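You operate a simulated robot arm through the tools that you are given. There is no shell and no other tool. Be economical: measure what you need, move in short steps, check, and stop when the job is done.

You are at the controls of a simulated robot arm. One attempt, no reset.

## Task
Scan tall cartons 62 and 29; stand 62 in the white card box and 29 in the blue one.
Fine: use the scanner on the navy table, scan nothing else, move no card box. Set down upright: what you pick out.

It is judged by the outcome, as a careful person would: the job done as asked, and still so three seconds after it is handed in. It fails if anything else is knocked over, pushed out of place, dropped, spilled or broken.

## Robot
A 7-joint arm with a two-finger gripper, on a carriage that runs on a rail from [-0.012, 1.743] to [0, -0.037] (x, y) and turns from -222 to 110 degrees about z. Base frame: it is fixed where the carriage stands at the start and does not move with it; the origin is on the floor, on the carriage's upright axis, x ahead of it, y to its left, z up. Lengths are in m, angles in degrees, forces in N, time in s.
With the tool pointing down near the work surface it reaches from about 0.34 to 0.78 m from the robot's upright axis, wherever it stands. Its first joint turns from -166.0 to 166.0 degrees. Places, roughly: inside of the blue card box [0.7, -0.1, 0.9]; inside of the white card box [0.7, 0, 0.9]; scanner on the navy table [0.8, -0.3, 1]. Payload 2.45 kg.
Tool frame: the origin (TCP) is the grasp point; the fingertips stand 0.023 m ahead of it; z points along the fingers, y is the line along which they close. Largest opening 0.072 m; the body of the gripper starts 0.04 m behind the TCP.
Orientation is that of the tool frame in the base frame, as a unit quaternion [x, y, z, w]. With the fingers straight down and closing along the base's y, the tool's x points along the base's -x, its y along +y and its z along -z.

## Interface
- The arm moves only by the tool jog_arm. Its argument "moves" is one flat list of numbers, 7 for each row, row after row: the finger opening in m, from 0 to 0.072, then the shift along the base's x, y, z in m, then the turn, a rotation vector about the base's x, y, z in degrees. In form: [hand, tx, ty, tz, ax, ay, az, hand, tx, ty, tz, ax, ay, az, ...]. A call has 1 to 20 rows; each row is the pose to reach, as a shift and turn from the pose commanded when the call began. A row lasts 0.2 s, in which the tool goes at most 0.05 m and 8.6 degrees; a call with a longer step from one row to the next is refused whole, and so is a gripper value outside its range. Where a pose cannot be reached the arm comes as near as it can. A force on the tool above 40 N (or 10 N above the force at the start of the call, whichever is more), or a blocked arm, ends the call early, and 0.2 s more pass. Each finger travels about 0.072 m/s and halts on what it meets, pressing with about 35 N; the grip force reading is that of the motor and also rises with nothing between the fingers. The clock runs only during rows and for 0.2 s after the last one: add rows that repeat a pose to give the fingers time. It gives the time, the measured TCP pose, the force on the tool (base axes), the opening and the grip force at its end, in the units of the frame above (readings bear some noise), with the torque about the TCP (base axes, N m) and any sound that the robot's microphone picked up.
- Cameras (640 x 400 px; columns grow to the right, rows downward): "scene" is now at [0.0308, 0.1784, 1.509]; the picture's right is [-0.17, -0.99, 0.00], its down [-0.65, 0.11, -0.75] and it looks along [0.74, -0.12, -0.66] (base axes); focal length 259 px, centre (320, 200). "wrist" rides on the gripper at [0.077, 0.017, -0.066] in the tool frame; the picture's right is [-0.22, 0.98, 0.00], its down [-0.56, -0.12, -0.82] and it looks along [-0.80, -0.18, 0.57] (tool axes); focal length 234 px, centre (320, 200).
- snapshot(camera): a new picture of that camera. No time passes.
- move_column(by): slides the trunk up (or, below 0, down) by that many m; the arm and the scene camera ride with it, the base frame stays. It gives what a move gives, with no picture.
- base_move(legs): drives the robot by 1 to 6 legs, each [ahead, left, turn to the left] in m, m and degrees, along the robot's own axes; the way and the turn of a leg run together, so that a leg with both is an arc; at most 1.5 m and 180 degrees a leg. The arm and the cameras ride along, it lands a little off, and it stops where it bumps. It keeps to its track: a leg is cut to what the track allows. It gives what a move gives.
- aim_head(pan, tilt): turns the head with the scene camera to pan (to the left, within 155 degrees either way) and tilt (down, from -29 to 69), counted from straight ahead of the robot. It gives what a move gives.
- locate(camera, pixels): for up to 12 pixels [column, row] of the newest picture of that camera ("zoom" is the newest enlarged one), the place [x, y, z] in the base frame of the surface seen there, good to about 0.002 m, but the place of the scene camera against the robot may be out by one fixed shift of up to 0.018 m in any direction. No time passes.
- close_up(camera, box): a new picture of the part [left, top, right, bottom] of that camera's present view, enlarged. No time passes.
- hand_in(): hands the job in; it is judged then, once.

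Go step by step. Measure first, check grasps and placings, and put right what went wrong. The budget is 80 turns and 68 pictures, counting those below and the enlarged ones. Unless the task says otherwise, let go and move clear before handing in, and close with one line.

The tools are called after "Call:" as a command line: name --argument value ..., lists and objects as JSON in quotes. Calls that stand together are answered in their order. jog_arm: Moves the arm, as the interface text tells. Its arguments: {"type":"object","properties":{"moves":{"type":"array","items":{"type":"number"}}},"required":["moves"]} The other tools are called the same way: move_column (by) slides the trunk up or down; base_move (legs) drives the base; aim_head (pan, tilt) turns the head that bears the scene camera; snapshot (camera) takes a picture; locate (camera, pixels) gives the place of the surface under pixels of a picture; close_up (camera, box) takes an enlarged picture of a part of a camera's view; hand_in () hands the job in.

At the start:

```text
time: 0.0
position: [0.4588, 0.1235, 1.1313]
tcp_rot: [0.0, 1.0, 0.001, 0.0]
contact_force: [-0.2, -1.1, -0.7]
ft_torque: [-0.01, 0.02, 0.02]
gripper_width: 0.0724
finger_force: 0.1
trunk travel left (down, up): [-0.5, 0.09]
robot x, y, heading: [-0.0008, 0.0025, -0.1]
head pan, tilt: [-9.6, 41.4]
```

scene: 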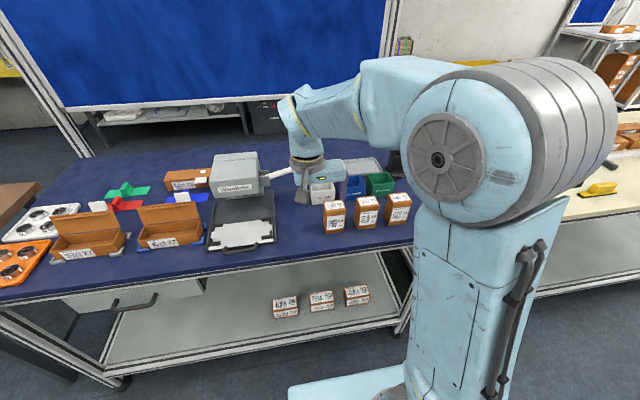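
wrist: 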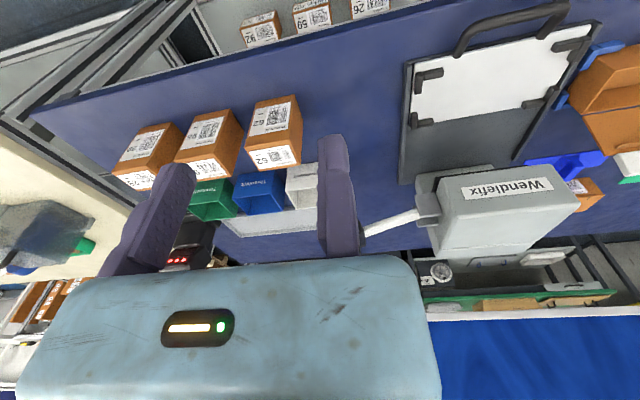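

The scene shows three tall cartons around (335-398, 210) in front of small white/blue/green boxes, and three more on the lower shelf. I'll enlarge both views to read labels.

Call:
close_up --camera "wrist" --box '[90, 80, 350, 270]'

Call:
close_up --camera "scene" --box '[260, 130, 430, 240]'

Call:
close_up --camera "scene" --box '[240, 260, 400, 340]'

```text
2.11 times, centred on (220, 175) of wrist
```

zoom: 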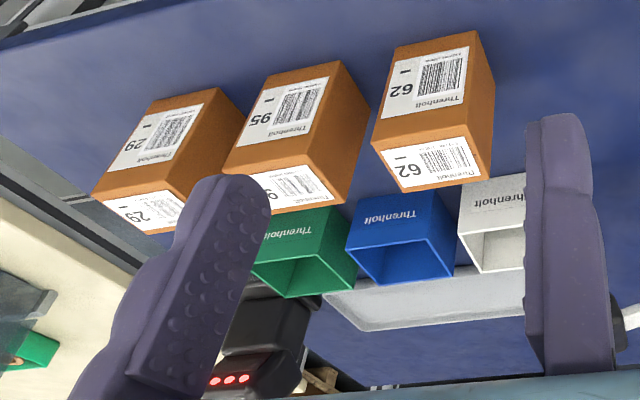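

```text
3.64 times, centred on (345, 185) of scene
```

zoom: 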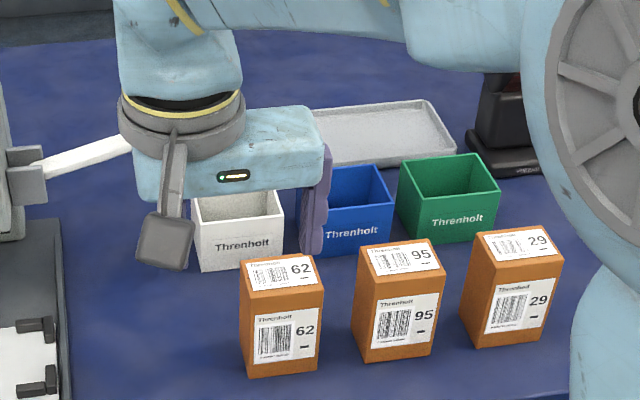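

```text
4.00 times, centred on (320, 300) of scene
```

zoom: 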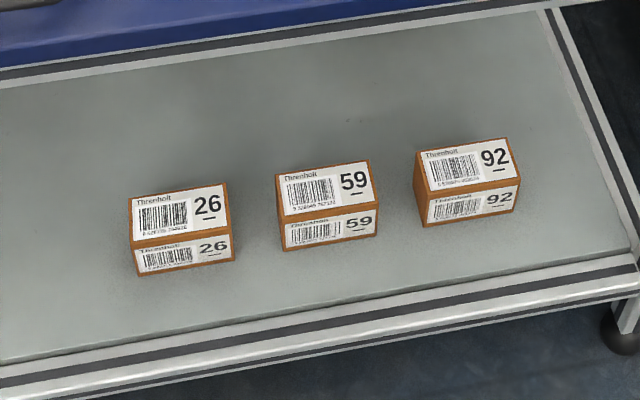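

Tall cartons left to right are 62, 95, 29. I'll turn the head toward the scanner for a look, and locate the cartons and boxes.

Call:
close_up --camera "scene" --box '[280, 140, 420, 240]'

Call:
locate --camera "scene" --pixels '[[327, 203], [342, 202], [334, 233], [368, 200], [398, 196], [386, 220], [310, 201], [352, 195], [372, 193], [360, 164], [396, 160]]'

Call:
close_up --camera "wrist" --box '[140, 200, 260, 275]'

```text
4.00 times, centred on (350, 190) of scene
```

zoom: 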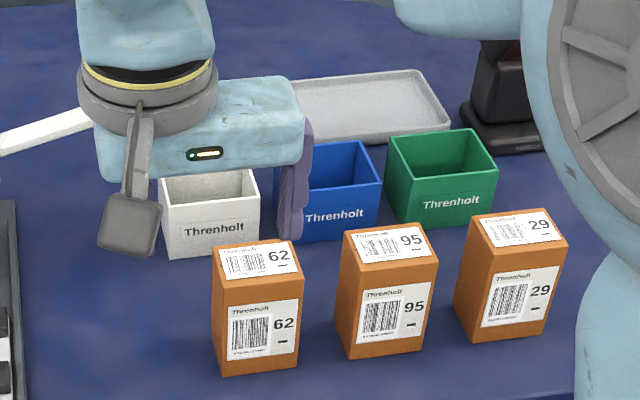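

```text
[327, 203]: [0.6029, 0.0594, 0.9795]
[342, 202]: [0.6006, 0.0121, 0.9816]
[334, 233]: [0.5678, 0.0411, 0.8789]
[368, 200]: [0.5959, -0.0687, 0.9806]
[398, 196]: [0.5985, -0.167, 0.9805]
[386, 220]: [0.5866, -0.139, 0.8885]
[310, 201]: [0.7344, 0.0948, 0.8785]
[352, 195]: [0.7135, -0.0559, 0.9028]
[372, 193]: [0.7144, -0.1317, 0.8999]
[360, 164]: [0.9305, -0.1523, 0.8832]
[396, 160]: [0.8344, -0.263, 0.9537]
```

```text
5.33 times, centred on (200, 238) of wrist
```

zoom: 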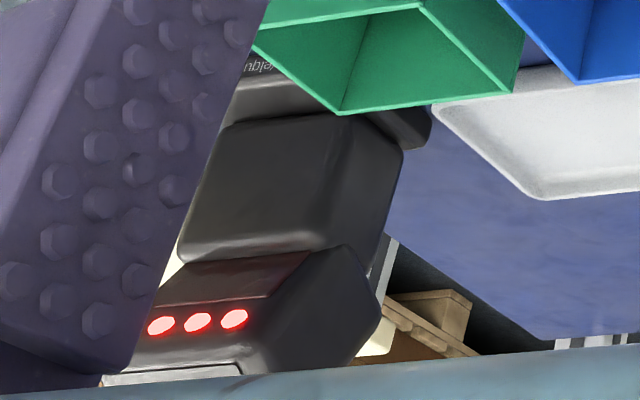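

The scanner is half hidden. I'll move the hand right and up, clear above the cartons, so the wrist camera sees it.

Call:
jog_arm --moves '[0.072, 0, 0, 0.04, 0, 0, 0, 0.072, 0, -0.03, 0.08, 0, 0, 0, 0.072, 0, -0.08, 0.08, 0, 0, 0, 0.072, 0, -0.13, 0.08, 0, 0, 0, 0.072, 0, -0.18, 0.08, 0, 0, 0, 0.072, 0, -0.23, 0.08, 0, 0, 0, 0.072, 0, -0.28, 0.08, 0, 0, 0, 0.072, 0, -0.33, 0.08, 0, 0, 0, 0.072, 0, -0.38, 0.08, 0, 0, 0, 0.072, 0, -0.43, 0.08, 0, 0, 0, 0.072, 0, -0.48, 0.08, 0, 0, 0, 0.072, 0, -0.48, 0.08, 0, 0, 0]'

Call:
snapshot --camera "wrist"

Call:
snapshot --camera "scene"

```text
time: 2.6
position: [0.4587, -0.3589, 1.2117]
tcp_rot: [0.0, 1.0, -0.001, 0.0]
contact_force: [0.5, 0.2, 0.4]
ft_torque: [0.02, -0.04, 0.0]
gripper_width: 0.072
finger_force: 0.0
trunk travel left (down, up): [-0.5, 0.09]
robot x, y, heading: [0.0036, 0.0012, -0.1]
head pan, tilt: [-9.6, 41.4]
```

```text
60 pictures are left
```

wrist: 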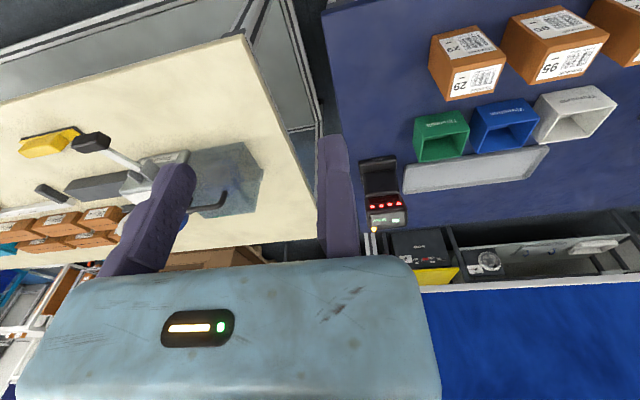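

```text
59 pictures are left
```

scene: 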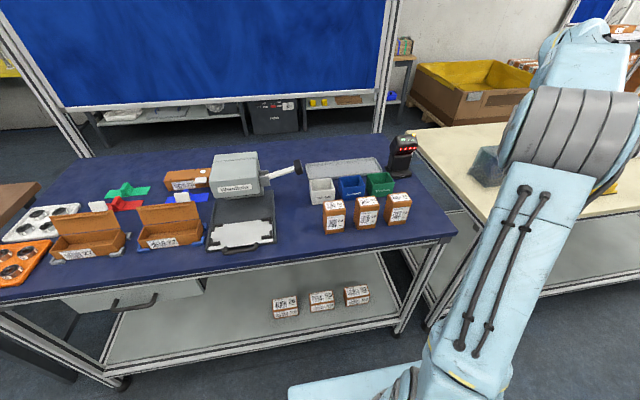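

The scanner is now visible at scene (402,155). I'll enlarge it and the boxes.

Call:
close_up --camera "scene" --box '[370, 120, 434, 184]'

Call:
close_up --camera "wrist" --box '[340, 140, 436, 236]'

Call:
close_up --camera "scene" --box '[290, 140, 430, 240]'

Call:
locate --camera "scene" --pixels '[[399, 151], [404, 151], [409, 151], [403, 137], [398, 165], [389, 176], [409, 178], [405, 145], [402, 160]]'

Call:
locate --camera "zoom" --pixels '[[90, 177], [181, 171], [222, 175], [331, 164], [350, 151], [440, 146], [275, 190], [130, 210], [200, 280], [255, 277], [455, 240], [545, 228]]'

```text
6.25 times, centred on (402, 152) of scene
```

zoom: 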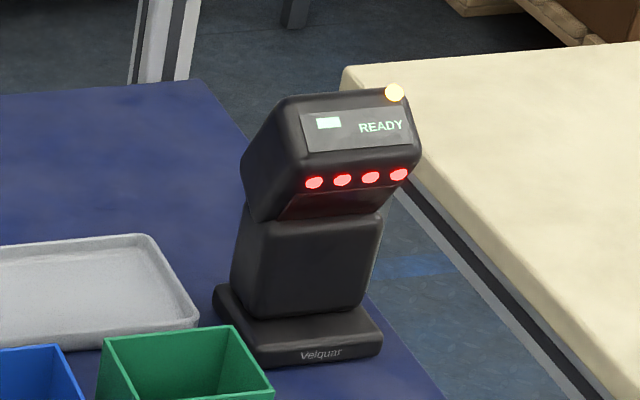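

```text
4.17 times, centred on (388, 188) of wrist
```

zoom: 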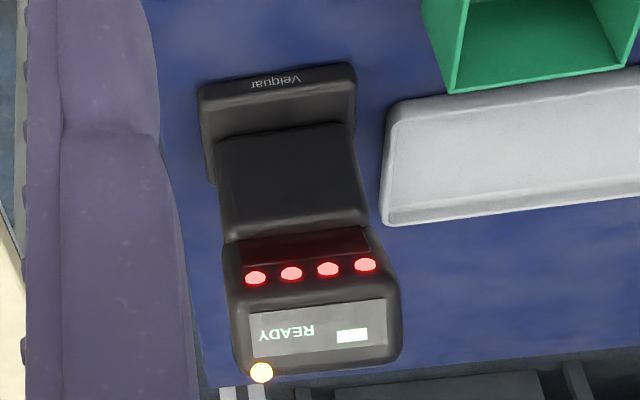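

```text
4.00 times, centred on (360, 190) of scene
```

zoom: 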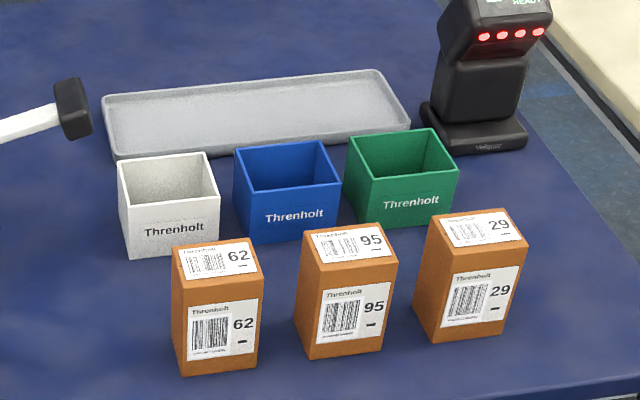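

```text
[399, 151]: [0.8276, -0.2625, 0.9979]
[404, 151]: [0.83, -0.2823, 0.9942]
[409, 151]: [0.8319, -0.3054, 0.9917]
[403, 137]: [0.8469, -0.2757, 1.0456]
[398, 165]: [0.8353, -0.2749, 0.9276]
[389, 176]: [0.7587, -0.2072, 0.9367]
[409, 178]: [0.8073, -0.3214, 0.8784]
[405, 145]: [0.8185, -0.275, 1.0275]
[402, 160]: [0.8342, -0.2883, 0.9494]
```

```text
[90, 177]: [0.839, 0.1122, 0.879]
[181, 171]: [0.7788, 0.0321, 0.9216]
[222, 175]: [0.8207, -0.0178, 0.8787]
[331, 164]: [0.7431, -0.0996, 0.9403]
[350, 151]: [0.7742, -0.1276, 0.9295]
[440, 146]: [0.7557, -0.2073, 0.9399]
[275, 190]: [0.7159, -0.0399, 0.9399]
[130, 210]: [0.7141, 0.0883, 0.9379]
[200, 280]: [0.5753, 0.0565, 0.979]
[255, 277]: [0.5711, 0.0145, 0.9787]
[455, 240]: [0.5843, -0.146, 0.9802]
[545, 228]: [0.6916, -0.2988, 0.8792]
```

Scanner window is the dark red strip under the LEDs, facing the robot. I'll shift the hand left ~0.13 m for one wrist view covering cartons, boxes and scanner to calibrate.

Call:
jog_arm --moves '[0.072, 0, 0.04, 0, 0, 0, 0, 0.072, -0.02, 0.085, 0, 0, 0, 0, 0.072, -0.03, 0.13, 0, 0, 0, 0, 0.072, -0.03, 0.13, 0, 0, 0, 0]'

Call:
snapshot --camera "wrist"

Call:
close_up --camera "wrist" --box '[380, 0, 640, 180]'

```text
time: 3.6
position: [0.4259, -0.2275, 1.2085]
tcp_rot: [0.0, 1.0, 0.0, 0.0]
contact_force: [0.7, 0.3, -0.2]
ft_torque: [0.0, -0.01, 0.02]
gripper_width: 0.0719
finger_force: 0.1
trunk travel left (down, up): [-0.5, 0.09]
robot x, y, heading: [-0.0016, 0.0016, -0.1]
head pan, tilt: [-9.6, 41.4]
```

```text
55 pictures are left
```

wrist: 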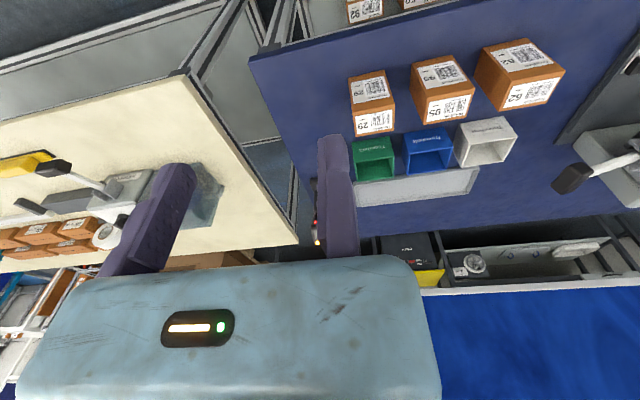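

```text
2.22 times, centred on (510, 90) of wrist
```

zoom: 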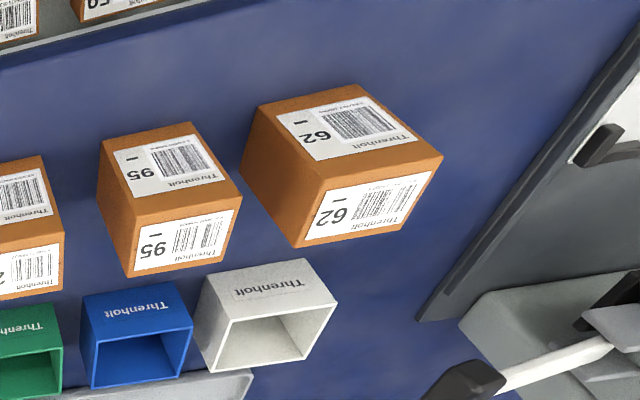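

Corners are clear in the zoom: I'll locate top corners of 62 and the white/blue rims.

Call:
locate --camera "zoom" --pixels '[[319, 185], [437, 159], [298, 244], [398, 227], [130, 206], [239, 196], [232, 322], [335, 304], [302, 357], [209, 369], [265, 345], [140, 360]]'

Call:
locate --camera "wrist" --pixels '[[354, 111], [394, 107], [356, 134], [394, 130], [403, 154], [451, 147], [449, 171], [407, 174], [454, 149], [514, 137], [503, 162], [460, 167]]'

```text
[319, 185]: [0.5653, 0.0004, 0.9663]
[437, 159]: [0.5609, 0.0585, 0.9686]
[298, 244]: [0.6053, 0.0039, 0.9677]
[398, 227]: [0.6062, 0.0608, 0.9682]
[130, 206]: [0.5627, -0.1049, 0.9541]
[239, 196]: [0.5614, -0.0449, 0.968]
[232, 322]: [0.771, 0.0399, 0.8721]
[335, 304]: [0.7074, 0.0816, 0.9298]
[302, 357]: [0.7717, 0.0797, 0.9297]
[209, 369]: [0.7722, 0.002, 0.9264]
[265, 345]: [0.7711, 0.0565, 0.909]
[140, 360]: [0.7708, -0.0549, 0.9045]
```

```text
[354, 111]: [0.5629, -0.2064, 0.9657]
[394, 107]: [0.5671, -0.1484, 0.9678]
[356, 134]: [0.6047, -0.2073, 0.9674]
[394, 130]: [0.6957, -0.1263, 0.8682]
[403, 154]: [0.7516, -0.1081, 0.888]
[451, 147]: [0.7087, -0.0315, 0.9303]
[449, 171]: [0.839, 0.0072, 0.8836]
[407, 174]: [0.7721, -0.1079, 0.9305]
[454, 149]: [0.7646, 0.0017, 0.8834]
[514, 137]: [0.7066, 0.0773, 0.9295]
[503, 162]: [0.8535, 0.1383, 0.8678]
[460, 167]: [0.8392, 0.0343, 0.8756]
```

Wrist frame: 62 centre (0.584,0.031), top z 0.968, 0.058 wide × 0.044 deep; white box centre (0.739,0.041), blue (0.740,-0.070). Now go back for exact scanner window position from the wrist camera.

Call:
jog_arm --moves '[0.072, 0.02, -0.045, 0, 0, 0, 0, 0.072, 0.04, -0.09, 0, 0, 0, 0, 0.072, 0.05, -0.135, 0, 0, 0, 0, 0.072, 0.05, -0.165, 0, 0, 0, 0, 0.072, 0.05, -0.165, 0, 0, 0, 0]'

Call:
close_up --camera "wrist" --box '[350, 140, 446, 236]'

```text
time: 4.8
position: [0.475, -0.3903, 1.2115]
tcp_rot: [0.0, 1.0, 0.0, 0.0]
contact_force: [0.6, -0.3, -0.8]
ft_torque: [0.0, 0.02, -0.01]
gripper_width: 0.072
finger_force: 0.0
trunk travel left (down, up): [-0.5, 0.09]
robot x, y, heading: [-0.0024, 0.0022, 0.2]
head pan, tilt: [-9.6, 41.4]
```

```text
4.17 times, centred on (398, 188) of wrist
```

zoom: 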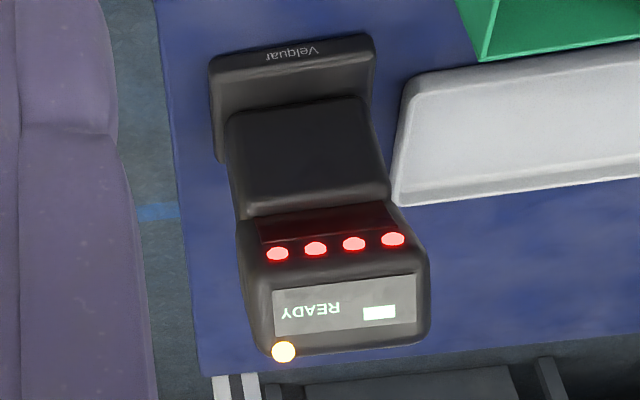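

Call:
locate --camera "zoom" --pixels '[[265, 235], [330, 225], [390, 212], [262, 222], [385, 205], [335, 248], [340, 290], [320, 170], [300, 140], [290, 70], [240, 80], [350, 345]]'

```text
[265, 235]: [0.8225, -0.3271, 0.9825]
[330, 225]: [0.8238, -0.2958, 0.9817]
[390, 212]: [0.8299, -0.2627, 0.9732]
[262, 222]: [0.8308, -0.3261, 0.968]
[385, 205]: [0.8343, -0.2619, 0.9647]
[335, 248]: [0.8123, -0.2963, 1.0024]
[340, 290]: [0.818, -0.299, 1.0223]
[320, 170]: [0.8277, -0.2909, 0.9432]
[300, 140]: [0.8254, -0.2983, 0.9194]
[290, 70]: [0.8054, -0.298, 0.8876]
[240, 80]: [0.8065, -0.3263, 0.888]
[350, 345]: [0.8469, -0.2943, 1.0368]
```

Window centre (0.827,-0.295,0.975), facing -x and ~30° down. I'll grasp with the hand yawed 180° (camera on far side) so the front label faces the scanner after turning back. Start the turn while moving toward 62, staying high.

Call:
jog_arm --moves '[0.072, 0.005, 0.019, 0, 0, 0, 8.3, 0.072, 0.01, 0.038, 0, 0, 0, 16.6, 0.072, 0.015, 0.057, 0, 0, 0, 24.9, 0.072, 0.02, 0.076, 0, 0, 0, 33.2, 0.072, 0.025, 0.095, 0, 0, 0, 41.5, 0.072, 0.03, 0.114, 0, 0, 0, 49.8, 0.072, 0.035, 0.133, 0, 0, 0, 58.1, 0.072, 0.04, 0.152, 0, 0, 0, 66.4, 0.072, 0.045, 0.171, 0, 0, 0, 74.7, 0.072, 0.05, 0.19, 0, 0, 0, 83, 0.072, 0.055, 0.21, 0, 0, 0, 91.3, 0.072, 0.06, 0.229, 0, 0, 0, 99.6, 0.072, 0.065, 0.248, 0, 0, 0, 107.9, 0.072, 0.07, 0.267, 0, 0, 0, 116.2, 0.072, 0.075, 0.286, 0, 0, 0, 124.5, 0.072, 0.08, 0.305, 0, 0, 0, 132.8, 0.072, 0.085, 0.324, 0, 0, 0, 141.1, 0.072, 0.09, 0.343, 0, 0, 0, 149.4, 0.072, 0.095, 0.362, 0, 0, 0, 157.7, 0.072, 0.1, 0.381, 0, 0, 0, 166]'

```text
time: 9.0
position: [0.5714, -0.0225, 1.2124]
tcp_rot: [0.985, -0.17, 0.002, 0.0]
contact_force: [-0.9, 0.3, 1.1]
ft_torque: [-0.04, -0.05, 0.02]
gripper_width: 0.0718
finger_force: 0.1
out of reach, approached as far as the arm can: row 20
trunk travel left (down, up): [-0.5, 0.09]
robot x, y, heading: [-0.0017, 0.0008, 0.1]
head pan, tilt: [-9.6, 41.4]
```

The wrist turn stopped near 160°. Plan change: grasp with yaw ≈0, then turn the other way (−180°) at the scanner with the hand tilted back, which keeps the camera clear. Turning back over 62.

Call:
jog_arm --moves '[0.072, 0, 0.002, 0, 0, 0, -8.5, 0.072, 0, 0.004, 0, 0, 0, -17, 0.072, 0, 0.006, 0, 0, 0, -25.5, 0.072, 0, 0.008, 0, 0, 0, -34, 0.072, 0, 0.01, 0, 0, 0, -42.5, 0.072, 0, 0.012, 0, 0, 0, -51, 0.072, 0, 0.014, 0, 0, 0, -59.5, 0.072, 0, 0.016, 0, 0, 0, -68, 0.072, 0, 0.018, 0, 0, 0, -76.5, 0.072, 0, 0.02, 0, 0, 0, -85, 0.072, 0, 0.022, 0, 0, 0, -93.5, 0.072, 0, 0.024, 0, 0, 0, -102, 0.072, 0, 0.026, 0, 0, 0, -110.5, 0.072, 0, 0.028, 0, 0, 0, -119, 0.072, 0, 0.03, 0, 0, 0, -127.5, 0.072, 0, 0.032, 0, 0, 0, -136, 0.072, 0, 0.034, 0, 0, 0, -144.5, 0.072, 0, 0.036, 0, 0, 0, -153, 0.072, 0, 0.038, 0, 0, 0, -159, 0.072, 0, 0.04, 0, 0, 0, -162]'

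Call:
snapshot --camera "wrist"

Call:
snapshot --camera "scene"

```text
time: 13.2
position: [0.5752, 0.0175, 1.2093]
tcp_rot: [0.015, 1.0, -0.001, 0.0]
contact_force: [0.0, 0.3, 0.4]
ft_torque: [0.02, 0.03, -0.01]
gripper_width: 0.0719
finger_force: 0.0
trunk travel left (down, up): [-0.5, 0.09]
robot x, y, heading: [0.0046, 0.0009, 0.0]
head pan, tilt: [-9.6, 41.4]
```

```text
52 pictures are left
```

wrist: 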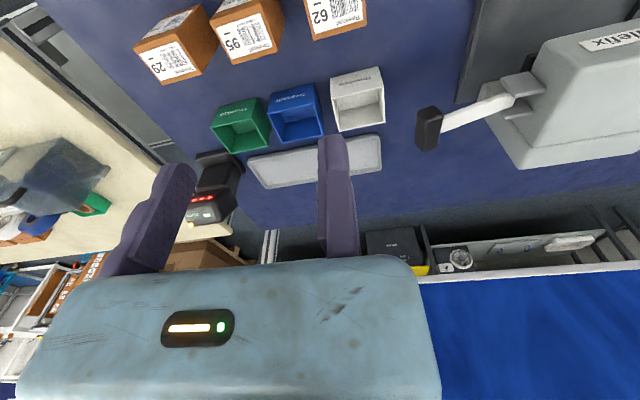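

```text
51 pictures are left
```

scene: 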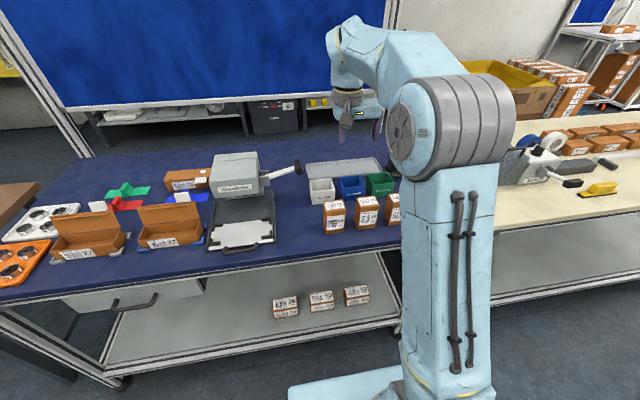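

Hand now yaw −1.7°, at (0.575,0.0175). Measuring 62's top corners again in the wrist view (~(312,40), (366,24)).

Call:
close_up --camera "wrist" --box '[120, 0, 400, 175]'

```text
2.29 times, centred on (260, 88) of wrist
```

zoom: 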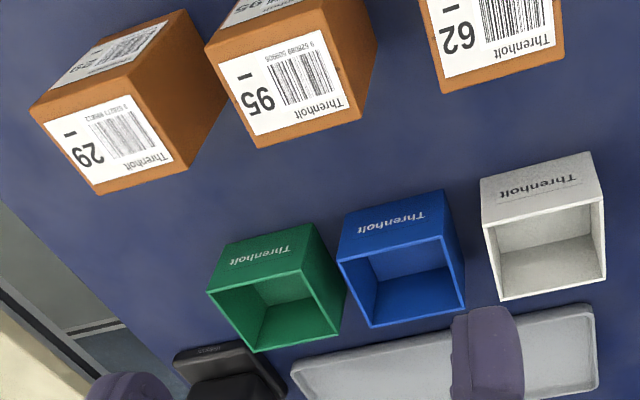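

Call:
locate --camera "zoom" --pixels '[[446, 90], [562, 57], [427, 20], [558, 15], [490, 75], [37, 110], [101, 191], [182, 160], [128, 82], [488, 228], [601, 202], [604, 280]]'

Call:
locate --camera "zoom" --pixels '[[502, 297], [341, 263], [444, 238], [463, 305], [372, 325], [490, 240], [596, 212], [550, 250], [400, 290], [209, 44], [322, 8], [260, 143]]'

```text
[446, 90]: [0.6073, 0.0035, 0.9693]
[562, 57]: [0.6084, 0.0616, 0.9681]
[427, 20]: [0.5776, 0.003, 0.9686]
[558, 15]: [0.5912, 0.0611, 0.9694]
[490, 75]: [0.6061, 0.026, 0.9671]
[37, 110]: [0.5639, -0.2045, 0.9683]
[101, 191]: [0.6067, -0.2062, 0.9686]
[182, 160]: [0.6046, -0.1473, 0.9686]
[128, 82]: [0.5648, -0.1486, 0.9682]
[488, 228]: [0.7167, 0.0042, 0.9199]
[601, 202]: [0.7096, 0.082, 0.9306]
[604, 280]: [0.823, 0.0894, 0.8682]
```

```text
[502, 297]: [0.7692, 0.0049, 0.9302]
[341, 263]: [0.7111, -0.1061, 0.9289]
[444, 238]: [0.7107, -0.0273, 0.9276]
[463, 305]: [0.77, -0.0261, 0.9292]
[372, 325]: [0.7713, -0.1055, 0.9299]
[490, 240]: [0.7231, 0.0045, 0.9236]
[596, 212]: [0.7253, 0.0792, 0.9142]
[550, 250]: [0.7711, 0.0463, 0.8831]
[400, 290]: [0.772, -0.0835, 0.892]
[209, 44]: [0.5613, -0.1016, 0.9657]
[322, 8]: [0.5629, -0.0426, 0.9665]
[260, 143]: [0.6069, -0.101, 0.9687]
```

62 centre (0.586,0.032), yaw ≈0. Descend over it to just above the top.

Call:
jog_arm --moves '[0.072, 0.011, 0.0145, -0.04, 0, 0, 1.7, 0.072, 0.011, 0.0145, -0.08, 0, 0, 1.7, 0.072, 0.011, 0.0145, -0.12, 0, 0, 1.7, 0.072, 0.011, 0.0145, -0.16, 0, 0, 1.7, 0.072, 0.011, 0.0145, -0.19, 0, 0, 1.7, 0.072, 0.011, 0.0145, -0.205, 0, 0, 1.7, 0.072, 0.011, 0.0145, -0.205, 0, 0, 1.7]'

Call:
snapshot --camera "wrist"

Call:
close_up --camera "scene" --box '[290, 140, 430, 240]'

```text
time: 14.8
position: [0.5849, 0.0328, 1.0049]
tcp_rot: [-0.001, 1.0, -0.001, 0.0]
contact_force: [-0.2, 0.2, -0.5]
ft_torque: [-0.03, -0.01, 0.0]
gripper_width: 0.0721
finger_force: 0.1
trunk travel left (down, up): [-0.5, 0.09]
robot x, y, heading: [-0.0036, -0.0011, 0.0]
head pan, tilt: [-9.6, 41.4]
```

```text
49 pictures are left
```

wrist: 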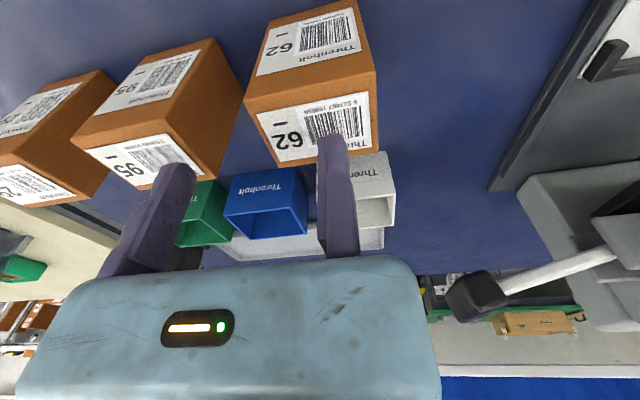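

```text
4.00 times, centred on (360, 190) of scene
```

zoom: 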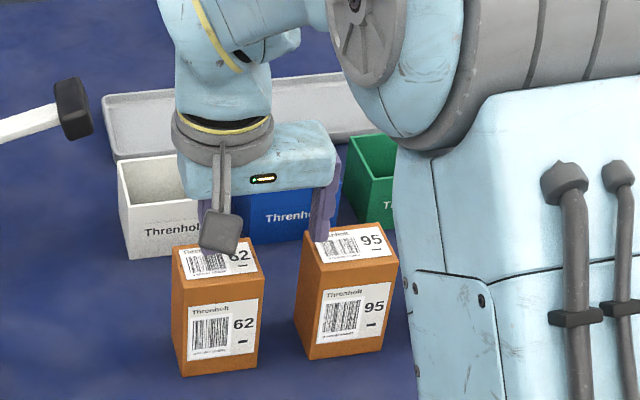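

The fingers appear displaced toward 95 (scene zoom: fingers at columns 205 and 322, 62 spans 180-255), although the reading says centred. I'll locate the fingertips in both cameras before descending.

Call:
locate --camera "zoom" --pixels '[[320, 236], [325, 200], [330, 165], [205, 205], [262, 160], [222, 235], [250, 262], [215, 262]]'

Call:
locate --camera "wrist" --pixels '[[335, 140], [325, 145], [335, 200], [320, 230], [185, 170], [150, 240], [290, 145], [270, 140], [375, 75], [247, 100], [348, 5], [290, 130]]'

```text
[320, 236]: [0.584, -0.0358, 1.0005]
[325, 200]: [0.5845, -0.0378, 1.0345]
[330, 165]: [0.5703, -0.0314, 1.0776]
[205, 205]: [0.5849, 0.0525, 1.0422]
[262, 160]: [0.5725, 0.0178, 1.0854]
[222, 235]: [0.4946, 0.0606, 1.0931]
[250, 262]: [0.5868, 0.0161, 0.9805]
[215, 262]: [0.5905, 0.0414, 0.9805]
```

```text
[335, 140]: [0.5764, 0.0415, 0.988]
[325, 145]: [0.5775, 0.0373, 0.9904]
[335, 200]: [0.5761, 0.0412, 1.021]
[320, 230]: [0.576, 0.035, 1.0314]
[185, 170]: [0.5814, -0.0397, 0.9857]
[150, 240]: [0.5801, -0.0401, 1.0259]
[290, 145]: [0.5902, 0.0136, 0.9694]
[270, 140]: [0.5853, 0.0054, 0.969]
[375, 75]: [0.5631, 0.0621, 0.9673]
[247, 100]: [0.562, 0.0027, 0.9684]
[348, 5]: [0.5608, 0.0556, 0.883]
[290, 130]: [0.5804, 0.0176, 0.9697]
```

Both cameras agree: the finger pair's real centre is at y≈-0.002 versus carton centre 0.032, so the hand is offset about −0.034 from the reading. I'll rise a bit, close partway and see where the fingers meet.

Call:
jog_arm --moves '[0.06, 0, 0, 0.02, 0, 0, 0, 0.04, 0, 0, 0.03, 0, 0, 0, 0.01, 0, 0, 0.03, 0, 0, 0, 0.01, 0, 0, 0.03, 0, 0, 0, 0.01, 0, 0, 0.03, 0, 0, 0]'

Call:
snapshot --camera "wrist"

Call:
close_up --camera "scene" --box '[290, 140, 430, 240]'

```text
time: 16.0
position: [0.5856, 0.033, 1.0346]
tcp_rot: [-0.001, 1.0, -0.001, -0.001]
contact_force: [-0.2, -0.3, 0.4]
ft_torque: [0.0, 0.02, 0.02]
gripper_width: 0.0099
finger_force: 0.1
trunk travel left (down, up): [-0.5, 0.09]
robot x, y, heading: [-0.0015, -0.0021, -0.0]
head pan, tilt: [-9.6, 41.4]
```

```text
47 pictures are left
```

wrist: 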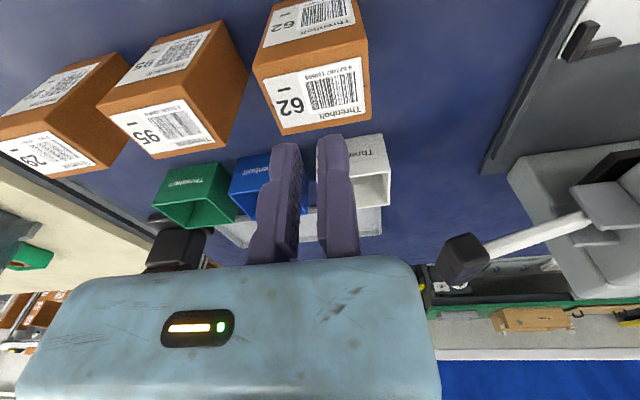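

```text
4.00 times, centred on (360, 190) of scene
```

zoom: 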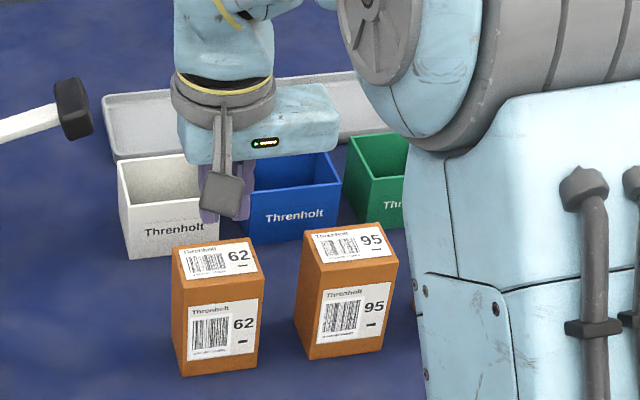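

Only the −y finger moves; the +y finger is fixed with its face at the TCP. So the TCP must sit at the carton's +y side (y≈0.064). Open, shift +0.031, descend to just above, check.

Call:
jog_arm --moves '[0.03, 0, 0.015, 0, 0, 0, 0, 0.05, 0, 0.031, 0, 0, 0, 0, 0.072, 0, 0.031, 0, 0, 0, 0, 0.072, 0, 0.031, 0, 0, 0, 0, 0.072, 0, 0.031, 0, 0, 0, 0, 0.072, 0, 0.031, -0.03, 0, 0, 0, 0.072, 0, 0.031, -0.03, 0, 0, 0]'

Call:
snapshot --camera "wrist"

Call:
close_up --camera "scene" --box '[290, 140, 430, 240]'

```text
time: 17.6
position: [0.5885, 0.0621, 1.0048]
tcp_rot: [-0.001, 1.0, -0.002, -0.001]
contact_force: [0.1, 0.1, -0.4]
ft_torque: [0.01, -0.02, -0.02]
gripper_width: 0.072
finger_force: 0.1
trunk travel left (down, up): [-0.5, 0.09]
robot x, y, heading: [0.0003, 0.0012, 0.2]
head pan, tilt: [-9.6, 41.4]
```

```text
45 pictures are left
```

wrist: 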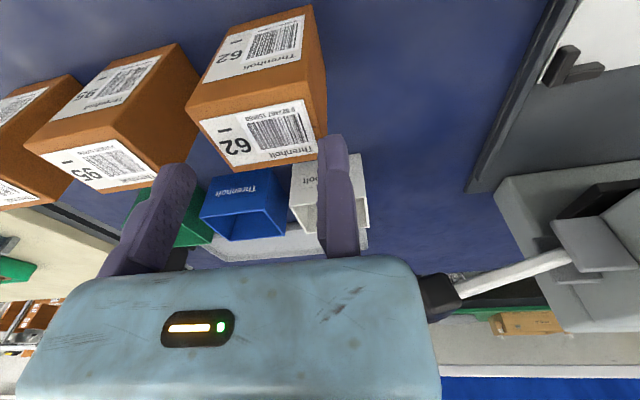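

```text
4.00 times, centred on (360, 190) of scene
```

zoom: 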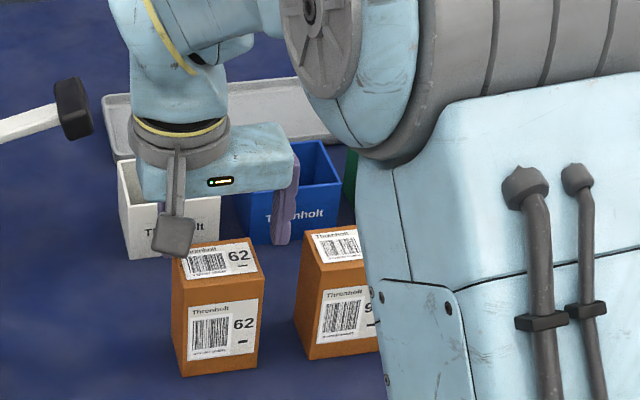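

Hand now brackets 62. Verify the fixed-finger gap by locating.

Call:
locate --camera "wrist" --pixels '[[319, 160], [319, 190], [319, 215], [324, 145], [345, 160], [318, 150], [322, 100], [325, 80], [192, 172], [188, 118], [250, 172], [185, 190]]'

```text
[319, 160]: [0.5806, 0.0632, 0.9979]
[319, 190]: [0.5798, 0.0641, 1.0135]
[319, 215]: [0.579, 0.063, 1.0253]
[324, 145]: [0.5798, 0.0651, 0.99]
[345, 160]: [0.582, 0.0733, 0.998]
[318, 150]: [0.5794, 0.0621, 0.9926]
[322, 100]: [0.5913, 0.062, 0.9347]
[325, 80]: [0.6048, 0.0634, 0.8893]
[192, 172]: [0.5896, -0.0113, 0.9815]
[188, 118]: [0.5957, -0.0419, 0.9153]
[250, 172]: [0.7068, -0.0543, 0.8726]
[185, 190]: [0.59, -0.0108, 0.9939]
```

Gap on the fixed side is ~0; shift +4 mm, descend so TCP is ~12 mm under the top, then close.

Call:
jog_arm --moves '[0.072, -0.002, 0.0045, 0, 0, 0, 0, 0.072, -0.002, 0.0045, 0, 0, 0, 0, 0.072, -0.002, 0.0045, -0.02, 0, 0, 0, 0.072, -0.002, 0.0045, -0.036, 0, 0, 0, 0.072, -0.002, 0.0045, -0.048, 0, 0, 0, 0.072, -0.002, 0.0045, -0.048, 0, 0, 0]'

Call:
snapshot --camera "wrist"

```text
time: 19.0
position: [0.5853, 0.0682, 0.9573]
tcp_rot: [-0.001, 1.0, 0.0, 0.0]
contact_force: [1.0, -0.5, -0.6]
ft_torque: [-0.03, 0.0, 0.01]
gripper_width: 0.0718
finger_force: 0.0
trunk travel left (down, up): [-0.5, 0.09]
robot x, y, heading: [-0.0013, -0.0006, 0.2]
head pan, tilt: [-9.6, 41.4]
```

```text
43 pictures are left
```

wrist: 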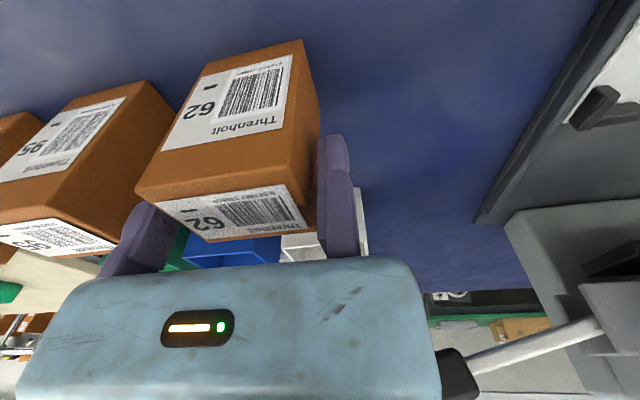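

62 is between the fingers. Close on it.

Call:
jog_arm --moves '[0.072, 0, -0.003, 0, 0, 0, 0, 0.062, 0, -0.003, 0, 0, 0, 0, 0.05, 0, -0.003, 0, 0, 0, 0, 0.04, 0, -0.003, 0, 0, 0, 0, 0.04, 0, -0.003, 0, 0, 0, 0]'

```text
time: 20.2
position: [0.5833, 0.065, 0.9568]
tcp_rot: [-0.001, 1.0, -0.001, 0.0]
contact_force: [0.5, -1.3, -0.6]
ft_torque: [-0.05, -0.04, -0.02]
gripper_width: 0.0615
finger_force: 35.3
trunk travel left (down, up): [-0.5, 0.09]
robot x, y, heading: [-0.0008, -0.0007, 0.0]
head pan, tilt: [-9.6, 41.4]
```

Gripped at 0.0615 m, 35 N. Lift.

Call:
jog_arm --moves '[0.04, 0, 0, 0.02, 0, 0, 0, 0.04, 0, 0, 0.05, 0, 0, 0, 0.04, 0, 0, 0.09, 0, 0, 0, 0.04, 0, 0, 0.13, 0, 0, 0, 0.04, 0, 0, 0.18, 0, 0, 0, 0.04, 0, 0, 0.18, 0, 0, 0]'

Call:
snapshot --camera "wrist"

Call:
snapshot --camera "scene"

```text
time: 21.6
position: [0.589, 0.0657, 1.1359]
tcp_rot: [-0.001, 1.0, -0.002, -0.001]
contact_force: [-0.9, -0.1, -2.2]
ft_torque: [0.09, -0.03, 0.03]
gripper_width: 0.0615
finger_force: 35.0
trunk travel left (down, up): [-0.5, 0.09]
robot x, y, heading: [-0.0003, 0.0022, -0.1]
head pan, tilt: [-9.6, 41.4]
```

```text
42 pictures are left
```

wrist: 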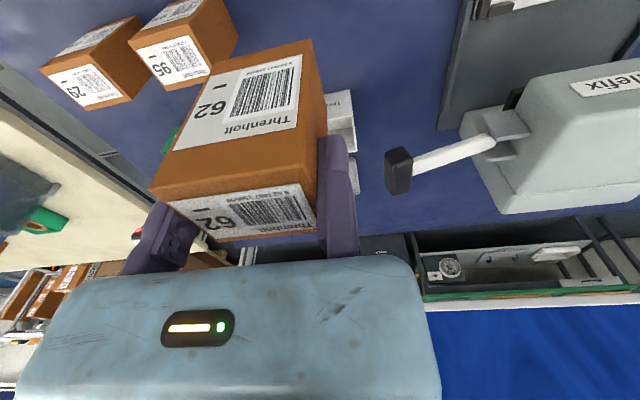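

```text
41 pictures are left
```

scene: 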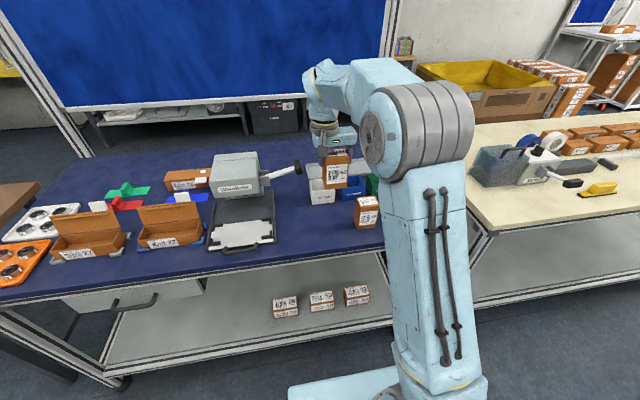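

Held well. Move toward the scanner, staying high and back, turning −170° about z.

Call:
jog_arm --moves '[0.04, -0.004, -0.019, 0, 0, 0, -8.5, 0.04, -0.008, -0.038, 0, 0, 0, -17, 0.04, -0.012, -0.057, 0, 0, 0, -25.5, 0.04, -0.016, -0.076, 0, 0, 0, -34, 0.04, -0.02, -0.095, 0, 0, 0, -42.5, 0.04, -0.024, -0.114, 0, 0, 0, -51, 0.04, -0.028, -0.133, 0, 0, 0, -59.5, 0.04, -0.032, -0.152, 0, 0, 0, -68, 0.04, -0.036, -0.171, 0, 0, 0, -76.5, 0.04, -0.04, -0.19, 0, 0, 0, -85, 0.04, -0.04, -0.21, 0, 0, 0, -93.5, 0.04, -0.04, -0.23, 0, 0, 0, -102, 0.04, -0.04, -0.25, 0, 0, 0, -110.5, 0.04, -0.04, -0.27, 0, 0, 0, -119, 0.04, -0.04, -0.29, 0, 0, 0, -127.5, 0.04, -0.04, -0.31, 0, 0, 0, -136, 0.04, -0.04, -0.33, 0, 0, 0, -144.5, 0.04, -0.04, -0.35, 0, 0, 0, -153, 0.04, -0.04, -0.37, 0, 0, 0, -161.5, 0.04, -0.04, -0.386, 0, 0, 0, -170]'

Call:
snapshot --camera "scene"

```text
time: 25.8
position: [0.5452, -0.3231, 1.137]
tcp_rot: [0.996, 0.087, 0.0, -0.001]
contact_force: [-0.3, -0.5, -2.0]
ft_torque: [-0.08, 0.0, -0.01]
gripper_width: 0.0616
finger_force: 34.5
trunk travel left (down, up): [-0.5, 0.09]
robot x, y, heading: [0.0044, -0.0026, -0.3]
head pan, tilt: [-9.6, 41.4]
```

```text
40 pictures are left
```

scene: 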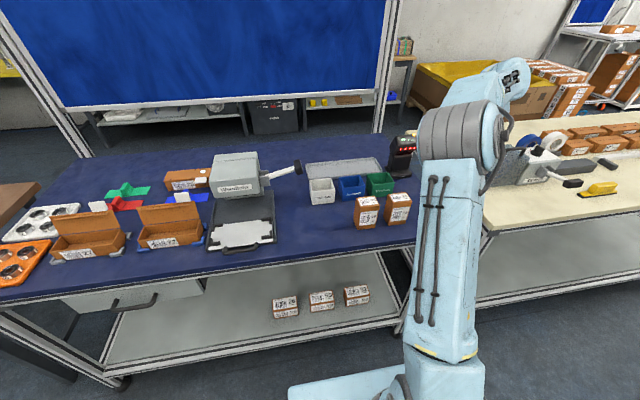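

Yaw −170° reached. Now tilt back 20°, finish the yaw, and descend in front of the scanner window (~0.11 m away).

Call:
jog_arm --moves '[0.04, 0.035, 0, 0, 0.6, -6.7, -3.3, 0.04, 0.07, 0, -0.03, 1.2, -13.4, -6.6, 0.04, 0.105, 0, -0.06, 1.75, -20, -10, 0.04, 0.13, 0, -0.1, 1.75, -20, -10, 0.04, 0.135, 0, -0.14, 1.75, -20, -10, 0.04, 0.135, 0, -0.152, 1.75, -20, -10, 0.04, 0.135, 0, -0.152, 1.75, -20, -10]'

Call:
snapshot --camera "scene"

Call:
snapshot --camera "wrist"

```text
time: 27.4
position: [0.6804, -0.3206, 0.9834]
tcp_rot: [0.985, 0.0, 0.174, -0.001]
contact_force: [0.3, -0.5, -1.7]
ft_torque: [-0.08, 0.04, 0.02]
gripper_width: 0.0618
finger_force: 34.8
trunk travel left (down, up): [-0.5, 0.09]
robot x, y, heading: [-0.0005, 0.0005, -0.4]
head pan, tilt: [-9.6, 41.4]
```

```text
39 pictures are left
```

scene: 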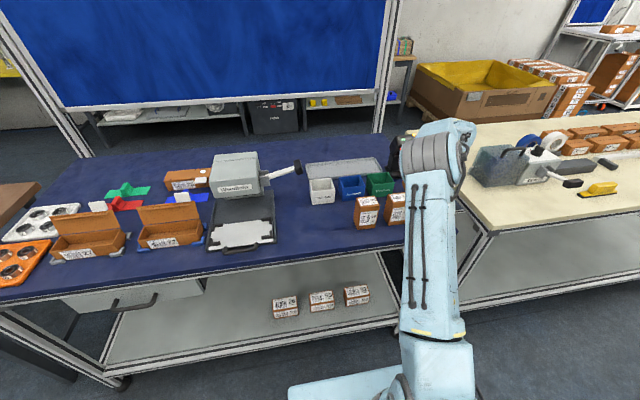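

```text
38 pictures are left
```

wrist: 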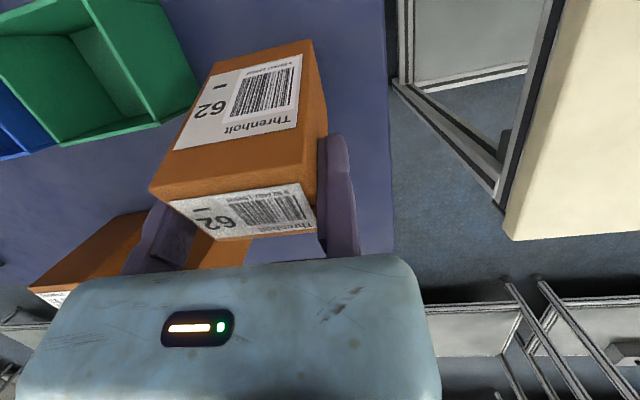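

Aligned, no beep yet. Move 3 cm closer and tilt 8° more.

Call:
jog_arm --moves '[0.04, 0.01, 0, 0.004, 0, -4, 0, 0.04, 0.02, 0, 0.008, 0, -8, 0, 0.04, 0.03, 0, 0.008, 0, -8, 0, 0.04, 0.03, 0, 0.008, 0, -8, 0, 0.04, 0.03, 0, 0.008, 0, -8, 0]'

Call:
snapshot --camera "wrist"

```text
time: 28.6
position: [0.7091, -0.3229, 0.9929]
tcp_rot: [0.97, 0.001, 0.242, -0.001]
contact_force: [0.4, -0.7, -2.1]
ft_torque: [-0.05, 0.03, -0.01]
gripper_width: 0.0619
finger_force: 34.9
trunk travel left (down, up): [-0.5, 0.09]
robot x, y, heading: [0.0014, 0.0022, -0.2]
head pan, tilt: [-9.6, 41.4]
```

```text
37 pictures are left
```

wrist: 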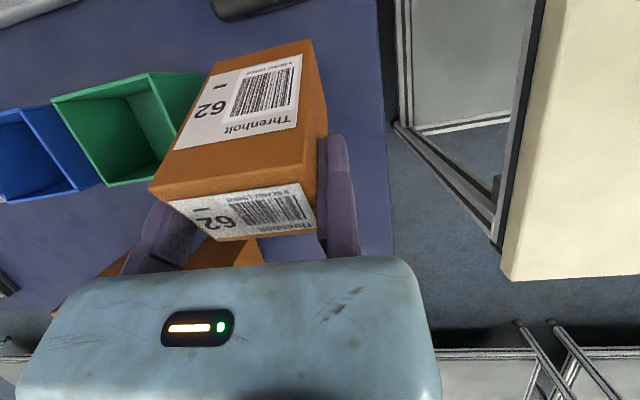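

No beep. Check where the label actually is.

Call:
locate --camera "wrist" --pixels '[[265, 90], [300, 55], [178, 148], [290, 128], [235, 90], [260, 5]]'

Call:
close_up --camera "scene" --box '[370, 110, 434, 174]'

```text
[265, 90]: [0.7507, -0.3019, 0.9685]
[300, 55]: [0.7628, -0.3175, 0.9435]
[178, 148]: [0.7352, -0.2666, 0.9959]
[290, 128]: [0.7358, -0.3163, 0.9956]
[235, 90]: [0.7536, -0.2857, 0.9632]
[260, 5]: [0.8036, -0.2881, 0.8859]
```

```text
6.25 times, centred on (402, 142) of scene
```

zoom: 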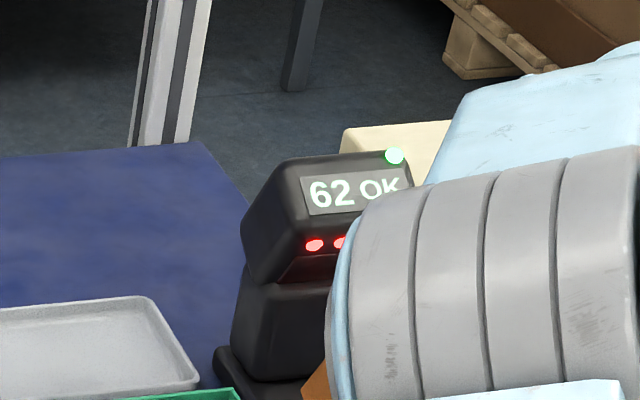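

The display reads "62 OK". Back off, rise, and undo the tilt.

Call:
jog_arm --moves '[0.04, -0.04, 0, 0.0, 0, 0, 0, 0.04, -0.07, 0, 0.03, 0, 7, 0, 0.04, -0.1, 0, 0.06, 0, 14, 0, 0.04, -0.13, 0, 0.09, 0, 21, 0, 0.04, -0.15, 0, 0.12, 0, 28, 0, 0.04, -0.15, 0, 0.147, 0, 28, 0, 0.04, -0.15, 0, 0.147, 0, 28, 0]'

Call:
close_up --camera "scene" --box '[350, 110, 446, 174]'

```text
time: 30.2
position: [0.558, -0.3205, 1.1364]
tcp_rot: [1.0, 0.0, 0.001, -0.001]
contact_force: [0.7, 0.8, -3.0]
ft_torque: [-0.06, -0.01, 0.02]
gripper_width: 0.0615
finger_force: 35.2
trunk travel left (down, up): [-0.5, 0.09]
robot x, y, heading: [-0.0004, -0.002, 0.1]
head pan, tilt: [-9.6, 41.4]
```

```text
6.25 times, centred on (398, 142) of scene
```

zoom: 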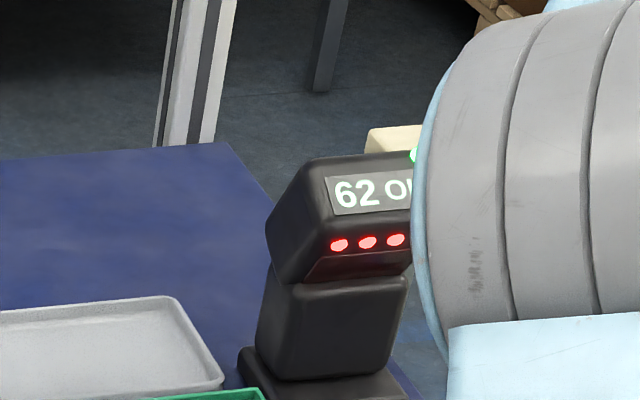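

Scan done. Unwind the yaw by +170° while moving toward the white box, still high.

Call:
jog_arm --moves '[0.04, 0, 0.02, 0.01, 0, 0, 8.5, 0.04, 0, 0.04, 0.02, 0, 0, 17, 0.04, 0, 0.06, 0.03, 0, 0, 25.5, 0.04, 0, 0.08, 0.03, 0, 0, 34, 0.04, 0, 0.1, 0.03, 0, 0, 42.5, 0.04, 0, 0.12, 0.03, 0, 0, 51, 0.04, 0, 0.14, 0.03, 0, 0, 59.5, 0.04, 0, 0.16, 0.03, 0, 0, 68, 0.04, 0, 0.18, 0.03, 0, 0, 76.5, 0.04, 0, 0.2, 0.03, 0, 0, 85, 0.04, 0.005, 0.22, 0.03, 0, 0, 93.5, 0.04, 0.01, 0.24, 0.03, 0, 0, 102, 0.04, 0.015, 0.26, 0.03, 0, 0, 110.5, 0.04, 0.02, 0.28, 0.03, 0, 0, 119, 0.04, 0.025, 0.3, 0.03, 0, 0, 127.5, 0.04, 0.03, 0.32, 0.03, 0, 0, 136, 0.04, 0.035, 0.34, 0.03, 0, 0, 144.5, 0.04, 0.04, 0.36, 0.03, 0, 0, 153, 0.04, 0.045, 0.38, 0.03, 0, 0, 161.5, 0.04, 0.05, 0.393, 0.03, 0, 0, 170]'

Call:
snapshot --camera "wrist"

Call:
snapshot --camera "scene"

```text
time: 34.4
position: [0.6106, 0.0704, 1.1706]
tcp_rot: [0.085, 0.996, -0.001, -0.002]
contact_force: [-1.0, 0.1, -2.3]
ft_torque: [0.09, -0.02, 0.0]
gripper_width: 0.0615
finger_force: 34.7
trunk travel left (down, up): [-0.5, 0.09]
robot x, y, heading: [-0.0007, -0.0043, 0.0]
head pan, tilt: [-9.6, 41.4]
```

```text
34 pictures are left
```

wrist: 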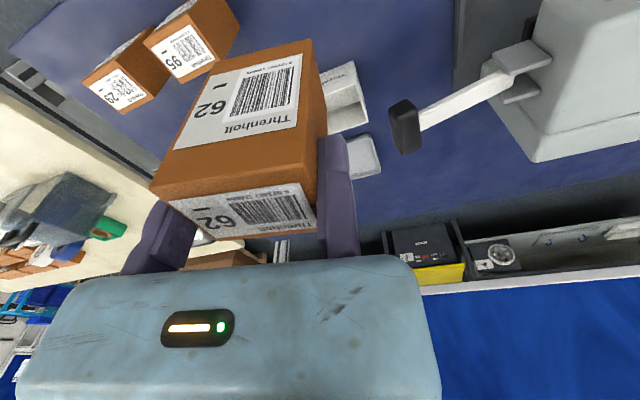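

```text
33 pictures are left
```

scene: 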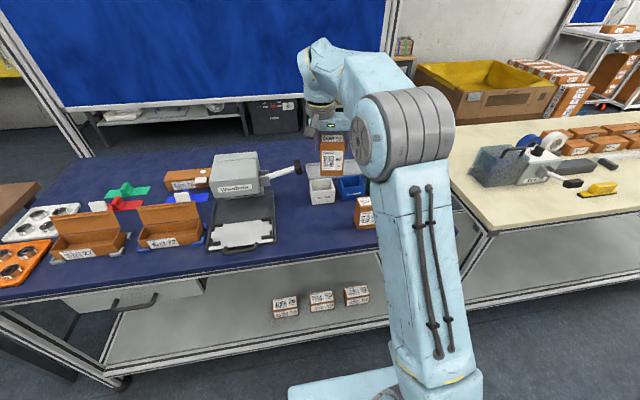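

Carton still firm. Checking the lever's position next to the white box.

Call:
locate --camera "wrist" --pixels '[[392, 106], [410, 102], [404, 148], [396, 130], [430, 115], [362, 95], [340, 70]]'

```text
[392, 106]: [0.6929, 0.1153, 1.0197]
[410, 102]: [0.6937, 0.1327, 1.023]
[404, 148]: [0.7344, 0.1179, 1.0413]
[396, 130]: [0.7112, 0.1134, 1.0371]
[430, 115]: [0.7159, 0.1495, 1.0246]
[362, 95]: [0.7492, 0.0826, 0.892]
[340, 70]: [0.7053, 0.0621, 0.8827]
```

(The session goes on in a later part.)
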